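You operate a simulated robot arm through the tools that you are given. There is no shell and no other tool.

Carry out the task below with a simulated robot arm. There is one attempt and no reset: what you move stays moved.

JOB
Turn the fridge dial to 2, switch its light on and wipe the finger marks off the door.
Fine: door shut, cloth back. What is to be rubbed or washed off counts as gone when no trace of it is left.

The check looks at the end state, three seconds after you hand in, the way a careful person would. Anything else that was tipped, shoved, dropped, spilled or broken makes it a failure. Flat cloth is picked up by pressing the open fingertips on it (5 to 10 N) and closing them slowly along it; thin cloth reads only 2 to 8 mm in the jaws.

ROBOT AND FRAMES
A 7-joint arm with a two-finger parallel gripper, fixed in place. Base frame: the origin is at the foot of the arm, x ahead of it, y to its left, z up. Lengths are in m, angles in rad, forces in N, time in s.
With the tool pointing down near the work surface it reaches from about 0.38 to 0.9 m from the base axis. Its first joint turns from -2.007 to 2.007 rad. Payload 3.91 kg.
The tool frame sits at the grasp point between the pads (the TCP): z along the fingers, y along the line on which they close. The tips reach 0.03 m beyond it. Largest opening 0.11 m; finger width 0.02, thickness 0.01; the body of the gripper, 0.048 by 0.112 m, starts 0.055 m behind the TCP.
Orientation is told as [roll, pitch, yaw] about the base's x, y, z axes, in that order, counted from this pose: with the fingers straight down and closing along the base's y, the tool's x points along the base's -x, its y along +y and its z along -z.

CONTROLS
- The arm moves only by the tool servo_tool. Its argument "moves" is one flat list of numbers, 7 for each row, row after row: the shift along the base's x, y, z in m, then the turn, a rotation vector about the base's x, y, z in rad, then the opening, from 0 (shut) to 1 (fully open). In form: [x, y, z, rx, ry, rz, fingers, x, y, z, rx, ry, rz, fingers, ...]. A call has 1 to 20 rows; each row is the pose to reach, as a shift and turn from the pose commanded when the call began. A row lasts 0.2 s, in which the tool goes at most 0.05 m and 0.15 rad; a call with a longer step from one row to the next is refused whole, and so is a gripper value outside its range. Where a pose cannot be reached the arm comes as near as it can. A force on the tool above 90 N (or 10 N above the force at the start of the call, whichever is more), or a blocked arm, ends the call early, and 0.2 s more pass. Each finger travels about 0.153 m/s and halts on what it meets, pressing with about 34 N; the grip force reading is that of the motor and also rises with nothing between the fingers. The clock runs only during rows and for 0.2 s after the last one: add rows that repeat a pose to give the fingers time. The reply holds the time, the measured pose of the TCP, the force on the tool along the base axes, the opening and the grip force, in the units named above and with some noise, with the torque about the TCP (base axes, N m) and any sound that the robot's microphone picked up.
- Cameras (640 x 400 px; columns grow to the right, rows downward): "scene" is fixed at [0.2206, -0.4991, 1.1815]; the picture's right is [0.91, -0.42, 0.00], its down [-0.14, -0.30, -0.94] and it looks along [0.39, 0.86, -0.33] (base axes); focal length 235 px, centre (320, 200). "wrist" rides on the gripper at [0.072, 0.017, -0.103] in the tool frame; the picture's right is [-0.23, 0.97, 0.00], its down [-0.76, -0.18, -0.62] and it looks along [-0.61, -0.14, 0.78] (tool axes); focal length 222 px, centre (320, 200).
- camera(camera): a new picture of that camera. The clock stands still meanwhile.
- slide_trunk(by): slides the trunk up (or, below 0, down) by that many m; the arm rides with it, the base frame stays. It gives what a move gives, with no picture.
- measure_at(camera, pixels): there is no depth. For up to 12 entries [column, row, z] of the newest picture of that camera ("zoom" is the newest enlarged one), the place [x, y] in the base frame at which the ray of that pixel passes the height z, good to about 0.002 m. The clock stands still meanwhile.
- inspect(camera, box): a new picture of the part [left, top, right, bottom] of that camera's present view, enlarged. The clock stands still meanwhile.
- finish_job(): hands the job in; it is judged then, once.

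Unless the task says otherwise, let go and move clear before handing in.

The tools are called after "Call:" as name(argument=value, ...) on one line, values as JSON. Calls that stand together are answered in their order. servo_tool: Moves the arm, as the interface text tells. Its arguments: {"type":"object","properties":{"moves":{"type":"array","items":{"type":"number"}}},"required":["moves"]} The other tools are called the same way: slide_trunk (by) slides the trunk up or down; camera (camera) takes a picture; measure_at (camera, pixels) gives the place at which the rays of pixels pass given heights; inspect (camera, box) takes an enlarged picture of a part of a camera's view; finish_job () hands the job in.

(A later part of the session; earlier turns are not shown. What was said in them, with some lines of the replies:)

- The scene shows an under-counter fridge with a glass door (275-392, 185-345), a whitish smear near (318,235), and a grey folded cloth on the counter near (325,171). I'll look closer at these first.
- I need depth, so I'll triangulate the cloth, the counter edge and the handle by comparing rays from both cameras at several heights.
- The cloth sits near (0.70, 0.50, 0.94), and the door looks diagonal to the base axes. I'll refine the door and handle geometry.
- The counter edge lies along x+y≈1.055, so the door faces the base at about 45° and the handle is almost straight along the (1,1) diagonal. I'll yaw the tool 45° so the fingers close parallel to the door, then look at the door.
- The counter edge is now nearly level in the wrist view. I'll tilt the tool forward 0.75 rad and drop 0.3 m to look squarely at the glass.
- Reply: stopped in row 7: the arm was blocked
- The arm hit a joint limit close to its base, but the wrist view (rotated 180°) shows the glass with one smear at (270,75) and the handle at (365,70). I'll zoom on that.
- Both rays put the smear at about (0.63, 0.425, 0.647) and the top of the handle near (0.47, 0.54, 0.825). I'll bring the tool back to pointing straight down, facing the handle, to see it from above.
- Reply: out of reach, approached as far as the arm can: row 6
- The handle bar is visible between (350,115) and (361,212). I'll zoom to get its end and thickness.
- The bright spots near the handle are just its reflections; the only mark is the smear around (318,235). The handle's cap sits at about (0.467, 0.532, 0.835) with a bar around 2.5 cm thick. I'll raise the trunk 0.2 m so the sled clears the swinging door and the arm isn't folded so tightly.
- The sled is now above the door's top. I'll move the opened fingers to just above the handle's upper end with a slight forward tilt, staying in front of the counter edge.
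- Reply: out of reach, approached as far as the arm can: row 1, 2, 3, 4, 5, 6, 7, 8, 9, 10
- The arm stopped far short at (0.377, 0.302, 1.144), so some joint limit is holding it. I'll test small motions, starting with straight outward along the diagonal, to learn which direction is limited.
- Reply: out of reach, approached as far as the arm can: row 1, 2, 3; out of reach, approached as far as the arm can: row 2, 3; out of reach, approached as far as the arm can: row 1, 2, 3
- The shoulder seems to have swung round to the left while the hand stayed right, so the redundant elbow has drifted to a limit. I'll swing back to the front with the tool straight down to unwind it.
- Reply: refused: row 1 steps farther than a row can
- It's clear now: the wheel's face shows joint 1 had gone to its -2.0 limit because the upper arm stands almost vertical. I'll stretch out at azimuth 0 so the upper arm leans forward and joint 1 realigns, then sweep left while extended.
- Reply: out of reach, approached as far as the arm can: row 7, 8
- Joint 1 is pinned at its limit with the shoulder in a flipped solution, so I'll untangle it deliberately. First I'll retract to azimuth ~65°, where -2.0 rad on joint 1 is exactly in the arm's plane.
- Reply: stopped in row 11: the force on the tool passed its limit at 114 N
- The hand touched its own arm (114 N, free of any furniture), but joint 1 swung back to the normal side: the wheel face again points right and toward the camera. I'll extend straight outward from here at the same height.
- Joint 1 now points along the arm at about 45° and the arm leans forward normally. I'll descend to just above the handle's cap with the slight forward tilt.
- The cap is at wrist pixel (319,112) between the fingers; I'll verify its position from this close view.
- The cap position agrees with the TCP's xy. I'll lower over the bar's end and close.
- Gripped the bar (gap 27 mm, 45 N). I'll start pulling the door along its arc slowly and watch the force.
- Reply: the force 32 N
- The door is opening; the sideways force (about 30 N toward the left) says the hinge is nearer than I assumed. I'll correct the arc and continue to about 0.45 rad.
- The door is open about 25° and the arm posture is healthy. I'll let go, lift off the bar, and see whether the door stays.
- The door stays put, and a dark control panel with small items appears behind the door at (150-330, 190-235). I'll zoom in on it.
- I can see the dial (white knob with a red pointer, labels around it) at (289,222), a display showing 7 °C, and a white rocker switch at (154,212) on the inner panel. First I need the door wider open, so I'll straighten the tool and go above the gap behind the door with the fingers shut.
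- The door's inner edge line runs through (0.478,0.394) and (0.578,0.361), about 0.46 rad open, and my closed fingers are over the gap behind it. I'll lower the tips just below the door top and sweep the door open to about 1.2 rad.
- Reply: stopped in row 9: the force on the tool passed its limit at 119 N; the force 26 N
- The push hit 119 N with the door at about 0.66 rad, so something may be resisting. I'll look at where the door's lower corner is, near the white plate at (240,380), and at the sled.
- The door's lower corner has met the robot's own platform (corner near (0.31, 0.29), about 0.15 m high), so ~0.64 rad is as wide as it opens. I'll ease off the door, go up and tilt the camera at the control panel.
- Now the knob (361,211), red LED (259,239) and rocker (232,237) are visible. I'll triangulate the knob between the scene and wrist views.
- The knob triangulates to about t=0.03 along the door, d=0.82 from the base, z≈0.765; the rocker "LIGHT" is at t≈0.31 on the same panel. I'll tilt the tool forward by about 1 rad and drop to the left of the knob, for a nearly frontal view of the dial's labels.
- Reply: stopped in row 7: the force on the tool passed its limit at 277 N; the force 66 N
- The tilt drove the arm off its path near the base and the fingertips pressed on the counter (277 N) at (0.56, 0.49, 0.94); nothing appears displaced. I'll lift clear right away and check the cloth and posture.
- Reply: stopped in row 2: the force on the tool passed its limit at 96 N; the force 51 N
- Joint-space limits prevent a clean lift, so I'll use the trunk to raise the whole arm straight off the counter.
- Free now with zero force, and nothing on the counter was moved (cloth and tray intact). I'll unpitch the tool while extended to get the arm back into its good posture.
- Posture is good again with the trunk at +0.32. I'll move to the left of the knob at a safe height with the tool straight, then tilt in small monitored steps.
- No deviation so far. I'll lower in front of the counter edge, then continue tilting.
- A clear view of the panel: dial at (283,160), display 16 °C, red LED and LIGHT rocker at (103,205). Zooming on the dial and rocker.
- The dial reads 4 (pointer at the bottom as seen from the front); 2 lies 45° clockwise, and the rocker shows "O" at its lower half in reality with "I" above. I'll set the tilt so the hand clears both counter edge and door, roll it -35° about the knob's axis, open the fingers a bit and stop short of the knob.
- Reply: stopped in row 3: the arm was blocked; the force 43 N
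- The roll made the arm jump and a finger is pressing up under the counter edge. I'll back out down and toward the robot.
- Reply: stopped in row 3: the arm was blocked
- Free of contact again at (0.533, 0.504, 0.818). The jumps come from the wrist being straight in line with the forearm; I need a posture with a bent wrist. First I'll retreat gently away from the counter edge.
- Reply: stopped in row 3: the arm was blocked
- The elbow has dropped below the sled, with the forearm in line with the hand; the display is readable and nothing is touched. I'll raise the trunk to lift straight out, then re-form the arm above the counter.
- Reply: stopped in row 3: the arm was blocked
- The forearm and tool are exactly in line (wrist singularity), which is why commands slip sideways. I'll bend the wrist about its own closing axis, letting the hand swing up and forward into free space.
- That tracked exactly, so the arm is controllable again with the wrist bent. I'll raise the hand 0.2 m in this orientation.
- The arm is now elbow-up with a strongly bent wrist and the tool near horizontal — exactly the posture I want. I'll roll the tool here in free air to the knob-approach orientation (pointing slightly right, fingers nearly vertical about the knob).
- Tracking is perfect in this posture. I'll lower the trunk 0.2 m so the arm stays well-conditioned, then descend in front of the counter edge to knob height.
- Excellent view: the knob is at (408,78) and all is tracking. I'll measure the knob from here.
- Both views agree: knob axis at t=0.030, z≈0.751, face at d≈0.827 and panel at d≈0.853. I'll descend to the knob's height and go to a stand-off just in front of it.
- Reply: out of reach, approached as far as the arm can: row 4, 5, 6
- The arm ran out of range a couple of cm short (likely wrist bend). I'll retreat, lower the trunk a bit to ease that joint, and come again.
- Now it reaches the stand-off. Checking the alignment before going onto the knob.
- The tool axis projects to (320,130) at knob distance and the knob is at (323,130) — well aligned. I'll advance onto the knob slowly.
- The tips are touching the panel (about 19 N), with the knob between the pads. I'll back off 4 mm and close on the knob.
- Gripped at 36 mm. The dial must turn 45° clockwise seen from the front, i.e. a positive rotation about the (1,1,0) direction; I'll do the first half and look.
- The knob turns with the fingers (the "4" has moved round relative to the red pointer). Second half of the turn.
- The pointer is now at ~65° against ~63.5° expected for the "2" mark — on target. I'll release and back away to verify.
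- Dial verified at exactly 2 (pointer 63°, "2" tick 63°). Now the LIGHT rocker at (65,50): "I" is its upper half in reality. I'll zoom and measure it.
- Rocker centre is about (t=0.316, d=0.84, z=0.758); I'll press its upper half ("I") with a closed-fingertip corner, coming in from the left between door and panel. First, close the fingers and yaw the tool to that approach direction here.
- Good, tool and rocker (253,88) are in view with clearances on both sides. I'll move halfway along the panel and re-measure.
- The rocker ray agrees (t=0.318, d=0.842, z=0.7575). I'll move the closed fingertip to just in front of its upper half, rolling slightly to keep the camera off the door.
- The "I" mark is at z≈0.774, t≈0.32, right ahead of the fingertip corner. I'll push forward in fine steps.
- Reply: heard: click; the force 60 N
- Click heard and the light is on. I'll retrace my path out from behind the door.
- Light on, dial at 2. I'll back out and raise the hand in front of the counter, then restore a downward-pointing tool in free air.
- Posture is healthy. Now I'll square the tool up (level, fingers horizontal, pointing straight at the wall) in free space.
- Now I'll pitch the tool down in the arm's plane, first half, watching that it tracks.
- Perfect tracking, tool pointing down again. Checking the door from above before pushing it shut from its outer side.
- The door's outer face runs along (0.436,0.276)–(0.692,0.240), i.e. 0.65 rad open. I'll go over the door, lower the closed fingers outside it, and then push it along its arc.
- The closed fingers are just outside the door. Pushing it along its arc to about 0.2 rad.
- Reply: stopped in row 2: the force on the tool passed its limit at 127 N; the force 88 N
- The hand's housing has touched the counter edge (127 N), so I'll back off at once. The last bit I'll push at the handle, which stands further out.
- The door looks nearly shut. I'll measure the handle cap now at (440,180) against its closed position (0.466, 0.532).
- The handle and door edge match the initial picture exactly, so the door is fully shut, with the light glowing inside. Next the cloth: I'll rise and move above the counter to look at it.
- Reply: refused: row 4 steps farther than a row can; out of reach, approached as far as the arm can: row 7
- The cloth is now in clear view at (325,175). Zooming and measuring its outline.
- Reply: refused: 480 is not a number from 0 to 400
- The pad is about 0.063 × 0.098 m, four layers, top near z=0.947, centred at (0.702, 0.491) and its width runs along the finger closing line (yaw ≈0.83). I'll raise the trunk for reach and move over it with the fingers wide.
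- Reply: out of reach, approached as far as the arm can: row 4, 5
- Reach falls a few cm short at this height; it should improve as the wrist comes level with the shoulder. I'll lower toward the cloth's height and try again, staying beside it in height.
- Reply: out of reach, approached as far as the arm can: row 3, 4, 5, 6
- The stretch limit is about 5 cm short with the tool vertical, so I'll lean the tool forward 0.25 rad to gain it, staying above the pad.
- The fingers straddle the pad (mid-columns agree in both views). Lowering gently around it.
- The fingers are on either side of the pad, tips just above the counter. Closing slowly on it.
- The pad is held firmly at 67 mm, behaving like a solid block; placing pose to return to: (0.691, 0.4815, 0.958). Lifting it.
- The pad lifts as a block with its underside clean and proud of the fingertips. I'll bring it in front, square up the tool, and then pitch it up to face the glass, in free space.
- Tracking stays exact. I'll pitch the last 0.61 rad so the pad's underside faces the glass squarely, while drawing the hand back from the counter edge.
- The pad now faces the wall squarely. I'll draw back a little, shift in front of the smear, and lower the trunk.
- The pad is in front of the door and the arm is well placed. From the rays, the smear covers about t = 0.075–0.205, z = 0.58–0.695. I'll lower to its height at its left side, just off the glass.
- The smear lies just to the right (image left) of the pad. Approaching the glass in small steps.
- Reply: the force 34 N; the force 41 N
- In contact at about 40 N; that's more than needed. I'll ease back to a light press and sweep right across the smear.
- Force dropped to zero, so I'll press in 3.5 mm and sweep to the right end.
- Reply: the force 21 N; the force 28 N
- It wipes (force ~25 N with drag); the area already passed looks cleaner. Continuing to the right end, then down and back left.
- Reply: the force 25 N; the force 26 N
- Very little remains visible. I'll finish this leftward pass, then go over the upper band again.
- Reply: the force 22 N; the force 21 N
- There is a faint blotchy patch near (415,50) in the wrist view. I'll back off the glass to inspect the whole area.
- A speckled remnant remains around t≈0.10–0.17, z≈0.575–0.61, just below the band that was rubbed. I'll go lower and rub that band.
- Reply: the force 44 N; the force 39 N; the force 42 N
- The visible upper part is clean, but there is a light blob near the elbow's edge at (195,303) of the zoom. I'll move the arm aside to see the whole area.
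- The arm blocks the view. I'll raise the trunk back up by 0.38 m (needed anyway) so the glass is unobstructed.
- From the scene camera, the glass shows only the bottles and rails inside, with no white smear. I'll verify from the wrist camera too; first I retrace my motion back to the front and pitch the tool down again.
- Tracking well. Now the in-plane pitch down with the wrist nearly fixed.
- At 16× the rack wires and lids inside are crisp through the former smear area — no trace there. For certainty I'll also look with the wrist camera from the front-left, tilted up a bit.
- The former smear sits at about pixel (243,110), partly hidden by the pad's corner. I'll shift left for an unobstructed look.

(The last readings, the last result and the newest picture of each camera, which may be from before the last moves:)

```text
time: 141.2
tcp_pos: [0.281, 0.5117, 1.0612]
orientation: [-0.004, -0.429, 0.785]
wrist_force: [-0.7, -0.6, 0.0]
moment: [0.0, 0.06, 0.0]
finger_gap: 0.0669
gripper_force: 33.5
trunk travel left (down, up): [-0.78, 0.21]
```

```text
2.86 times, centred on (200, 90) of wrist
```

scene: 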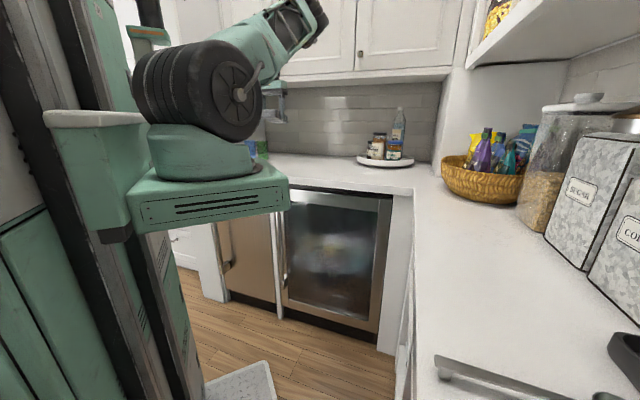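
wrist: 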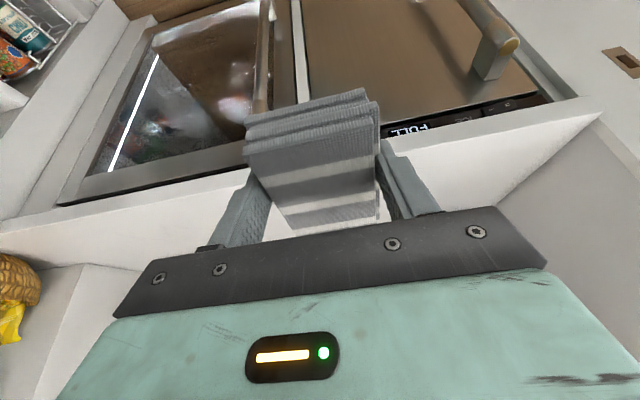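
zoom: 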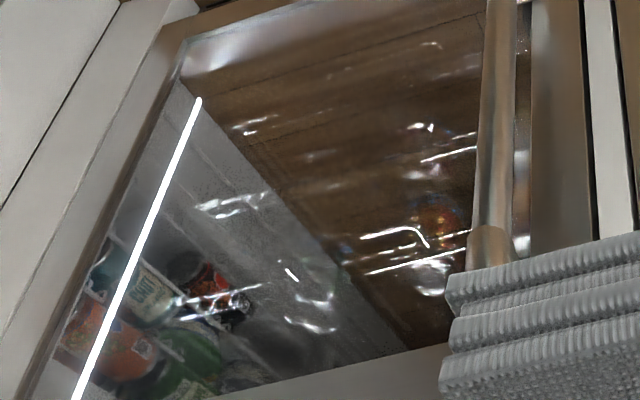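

Call:
inspect(camera="wrist", box=[170, 75, 234, 135])

Call:
inspect(camera="scene", box=[300, 215, 340, 250])

```text
6.67 times, centred on (202, 105) of wrist
```

zoom: 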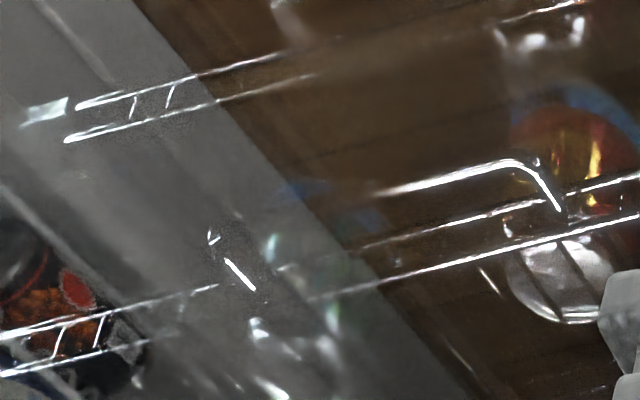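

```text
11.43 times, centred on (320, 232) of scene
```

zoom: 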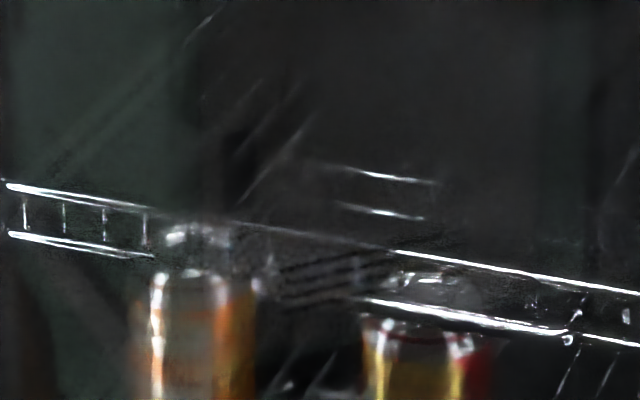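

Glass is spotless in both cameras: rack wires and bottles are sharp where the smear was. Now the cloth goes back: moving over its original place in the pick-up orientation.

Call:
servo_tool(moves=[0.04, -0.0088, 0.02, -0.015, 0.012, 0.005, 0.45, 0.08, -0.0176, 0.03, -0.03, 0.024, 0.01, 0.45, 0.12, -0.0264, 0.039, -0.045, 0.036, 0.015, 0.45, 0.16, -0.0352, 0.039, -0.06, 0.047, 0.02, 0.45, 0.2, -0.044, 0.039, -0.075, 0.059, 0.025, 0.45, 0.24, -0.0528, 0.039, -0.09, 0.071, 0.03, 0.45, 0.28, -0.0616, 0.039, -0.105, 0.083, 0.035, 0.45, 0.32, -0.07, 0.039, -0.12, 0.095, 0.04, 0.45, 0.3594, -0.0791, 0.039, -0.131, 0.106, 0.041, 0.45, 0.3594, -0.0791, 0.039, -0.131, 0.106, 0.041, 0.45])

Call:
camera(camera="wrist")

```text
time: 143.3
tcp_pos: [0.6404, 0.4333, 1.0995]
orientation: [-0.018, -0.26, 0.831]
wrist_force: [0.5, -0.5, -0.6]
moment: [0.01, -0.01, 0.0]
finger_gap: 0.0671
gripper_force: 34.1
trunk travel left (down, up): [-0.78, 0.21]
```

```text
taken
```

wrist: 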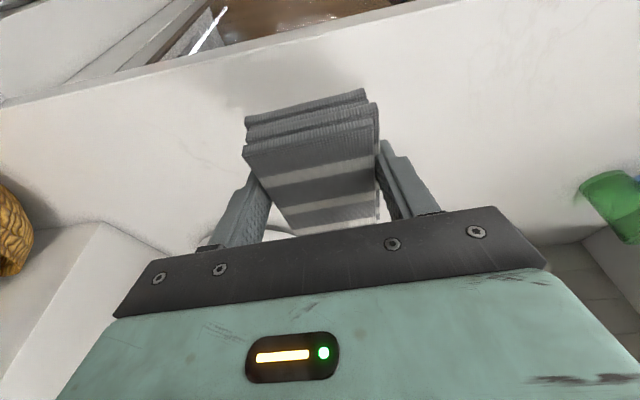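

Call:
servo_tool(moves=[0.02, 0.02, -0.02, 0, 0, 0, 0.45, 0.04, 0.038, -0.05, 0, 0, 0, 0.45, 0.0505, 0.0482, -0.09, 0, 0, -0.005, 0.45, 0.0505, 0.0482, -0.12, 0, 0, -0.005, 0.45, 0.0505, 0.0482, -0.13, 0, 0, -0.005, 0.45, 0.0505, 0.0482, -0.13, 0, 0, -0.005, 0.45])

Call:
servo_tool(moves=[0, 0, -0.004, 0, 0, 0, 0.45, 0, 0, -0.008, 0, 0, 0, 0.45, 0, 0, -0.011, 0, 0, 0, 0.45])

Call:
inspect(camera="scene", box=[290, 130, 360, 190])

```text
time: 144.8
tcp_pos: [0.6917, 0.4809, 0.9682]
orientation: [-0.017, -0.261, 0.826]
wrist_force: [0.2, -0.1, -0.6]
moment: [-0.02, 0.02, -0.01]
finger_gap: 0.0669
gripper_force: 34.4
trunk travel left (down, up): [-0.78, 0.21]
```

```text
time: 145.6
tcp_pos: [0.6917, 0.4816, 0.9581]
orientation: [-0.02, -0.261, 0.824]
wrist_force: [-0.3, 0.6, -0.3]
moment: [0.04, -0.02, -0.04]
finger_gap: 0.067
gripper_force: 34.1
trunk travel left (down, up): [-0.78, 0.21]
```

```text
6.67 times, centred on (325, 160) of scene
```

zoom: 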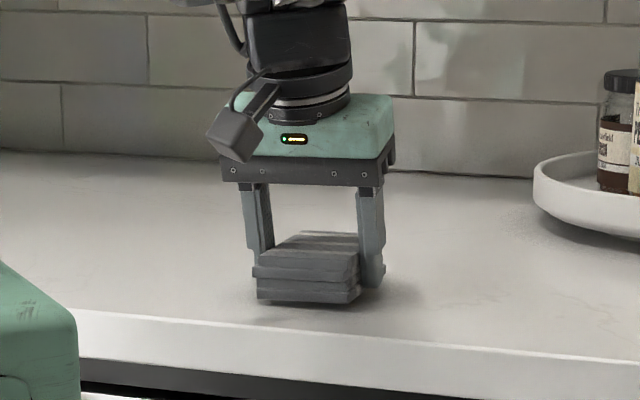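

The pad hovers a few mm above the counter (it slid up slightly in the grip). Lowering in 2 mm steps until it touches.

Call:
servo_tool(moves=[0, 0, -0.002, 0, 0, 0, 0.45, 0, 0, -0.004, 0, 0, 0, 0.45])

Call:
servo_tool(moves=[0, 0, -0.0015, 0, 0, 0, 0.45, 0, 0, -0.0015, 0, 0, 0, 0.45])

Call:
inspect(camera="scene", box=[300, 150, 350, 185])

```text
time: 146.2
tcp_pos: [0.6902, 0.481, 0.9533]
orientation: [-0.017, -0.26, 0.826]
wrist_force: [-0.2, 0.2, -0.7]
moment: [0.02, -0.01, 0.01]
finger_gap: 0.0669
gripper_force: 33.9
trunk travel left (down, up): [-0.78, 0.21]
```

```text
time: 146.8
tcp_pos: [0.6903, 0.4818, 0.9535]
orientation: [-0.017, -0.261, 0.824]
wrist_force: [-0.4, -0.7, 3.4]
moment: [-0.02, 0.19, 0.01]
finger_gap: 0.0668
gripper_force: 34.1
trunk travel left (down, up): [-0.78, 0.21]
```

```text
11.43 times, centred on (325, 168) of scene
```

zoom: 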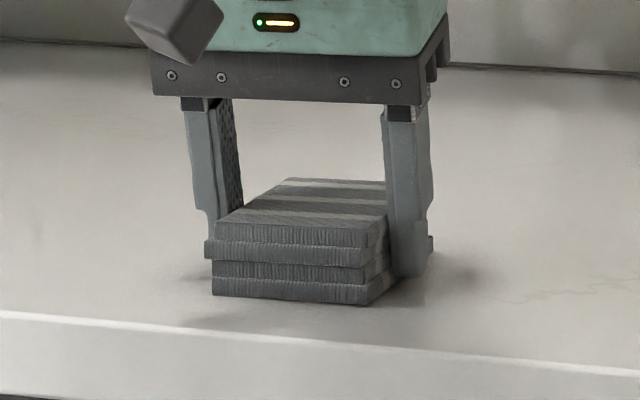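

Touching the counter (3.4 N), in its original spot. Opening slowly and lifting straight off.

Call:
servo_tool(moves=[0, 0, 0, 0, 0, 0, 0.6, 0, 0, 0, 0, 0, 0, 0.65, 0, 0, 0, 0, 0, 0, 0.75, 0, 0, 0, 0, 0, 0, 0.9, 0, 0, 0, 0, 0, 0, 0.95, 0, 0, 0.02, 0, 0, 0, 0.95, 0, 0, 0.06, 0, 0, 0, 0.95, 0, 0, 0.1, 0, 0, 0, 0.95, -0.02, -0.02, 0.14, 0, 0, 0, 0.95, -0.05, -0.05, 0.16, 0, 0, 0, 0.95, -0.08, -0.08, 0.18, 0, 0, 0, 0.95])

Call:
camera(camera="scene")

Call:
camera(camera="wrist")

Call:
inspect(camera="scene", box=[290, 140, 370, 190])

```text
time: 149.2
tcp_pos: [0.6112, 0.4005, 1.1336]
orientation: [-0.017, -0.261, 0.824]
wrist_force: [0.7, 0.8, -0.1]
moment: [-0.05, 0.02, -0.03]
finger_gap: 0.1046
gripper_force: 0.0
trunk travel left (down, up): [-0.78, 0.21]
```

```text
taken
```

scene: 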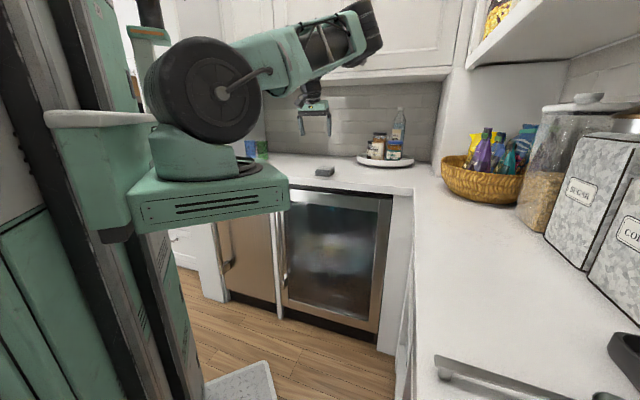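

```text
taken
```

wrist: 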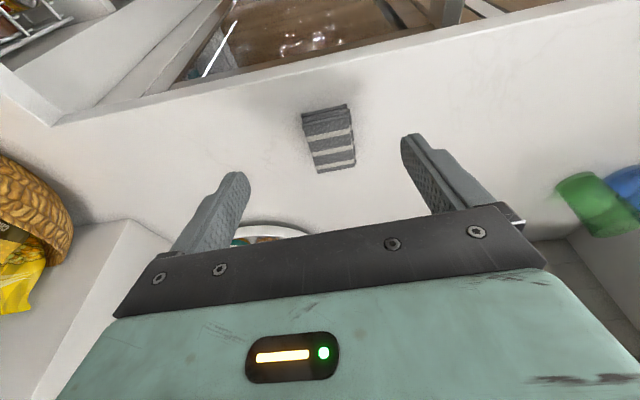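

```text
8.00 times, centred on (330, 165) of scene
```

zoom: 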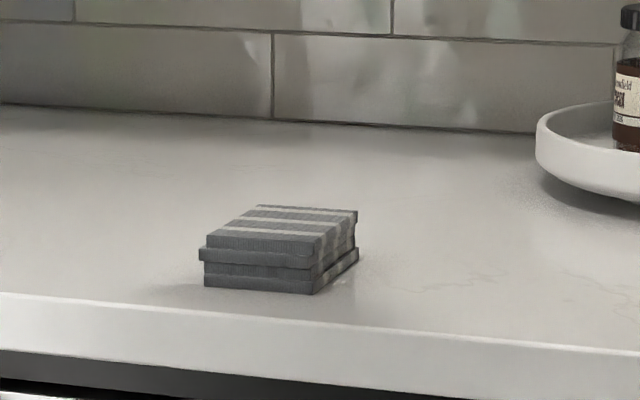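

The cloth is back exactly where it was (same corners in the zoom as at the start). One last check of the door edge and the glass.

Call:
inspect(camera="scene", box=[262, 180, 302, 205])

Call:
inspect(camera="scene", box=[265, 180, 405, 280])

Call:
inspect(camera="wrist", box=[180, 0, 480, 100])

```text
16.00 times, centred on (282, 192) of scene
```

zoom: 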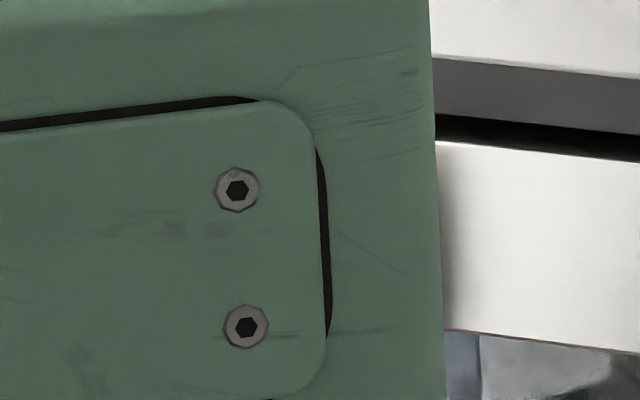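

```text
4.00 times, centred on (335, 230) of scene
```

zoom: 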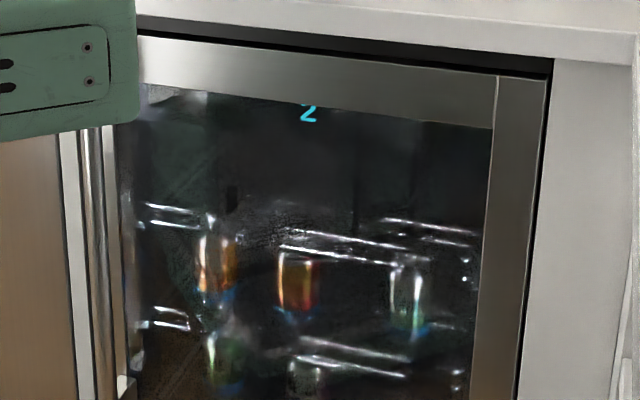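

```text
2.13 times, centred on (330, 50) of wrist
```

zoom: 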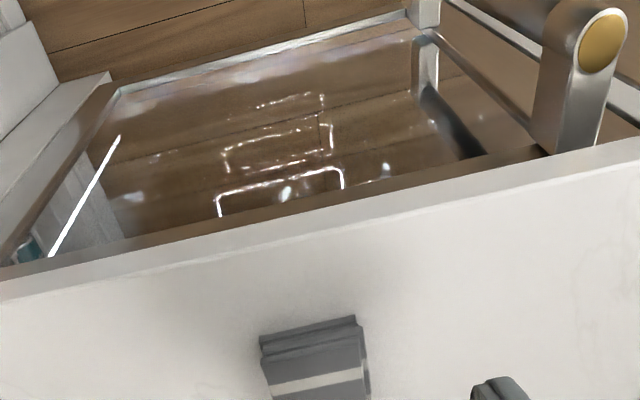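

The door is shut and the display reads 2 °C. The light is on, the glass is clean from both angles, the cloth is back, and the arm is clear with the gripper empty. Handing in.

Call:
finish_job()

```text
The job is handed in.
```

The fridge job is handed in, and my last pictures showed every part done:

- **Dial:** the pointer sits on the 2 mark. With the door shut, the display now reads 2 °C.
- **Light:** I pressed the "I" side of the switch, heard it click, and the inside lit up. It was still on after I closed the door.
- **Finger marks:** the smear is gone. Close-ups from both cameras showed no trace of it on the glass.
- **Door:** after I pushed it closed, the handle and edge matched their starting position exactly.
- **Cloth:** it is back in its original spot, within a few millimetres.

**Bumps along the way:** I hit things a few times while working.

- The fingertips pressed hard on the countertop once, peaking at 277 N.
- The hand touched the counter edge twice, once from below; the harder touch was 127 N.
- The door's lower corner appears to have met the robot's own base, which limited how far it opened.

I saw nothing moved or damaged in the pictures, but the counter edge is worth a glance.
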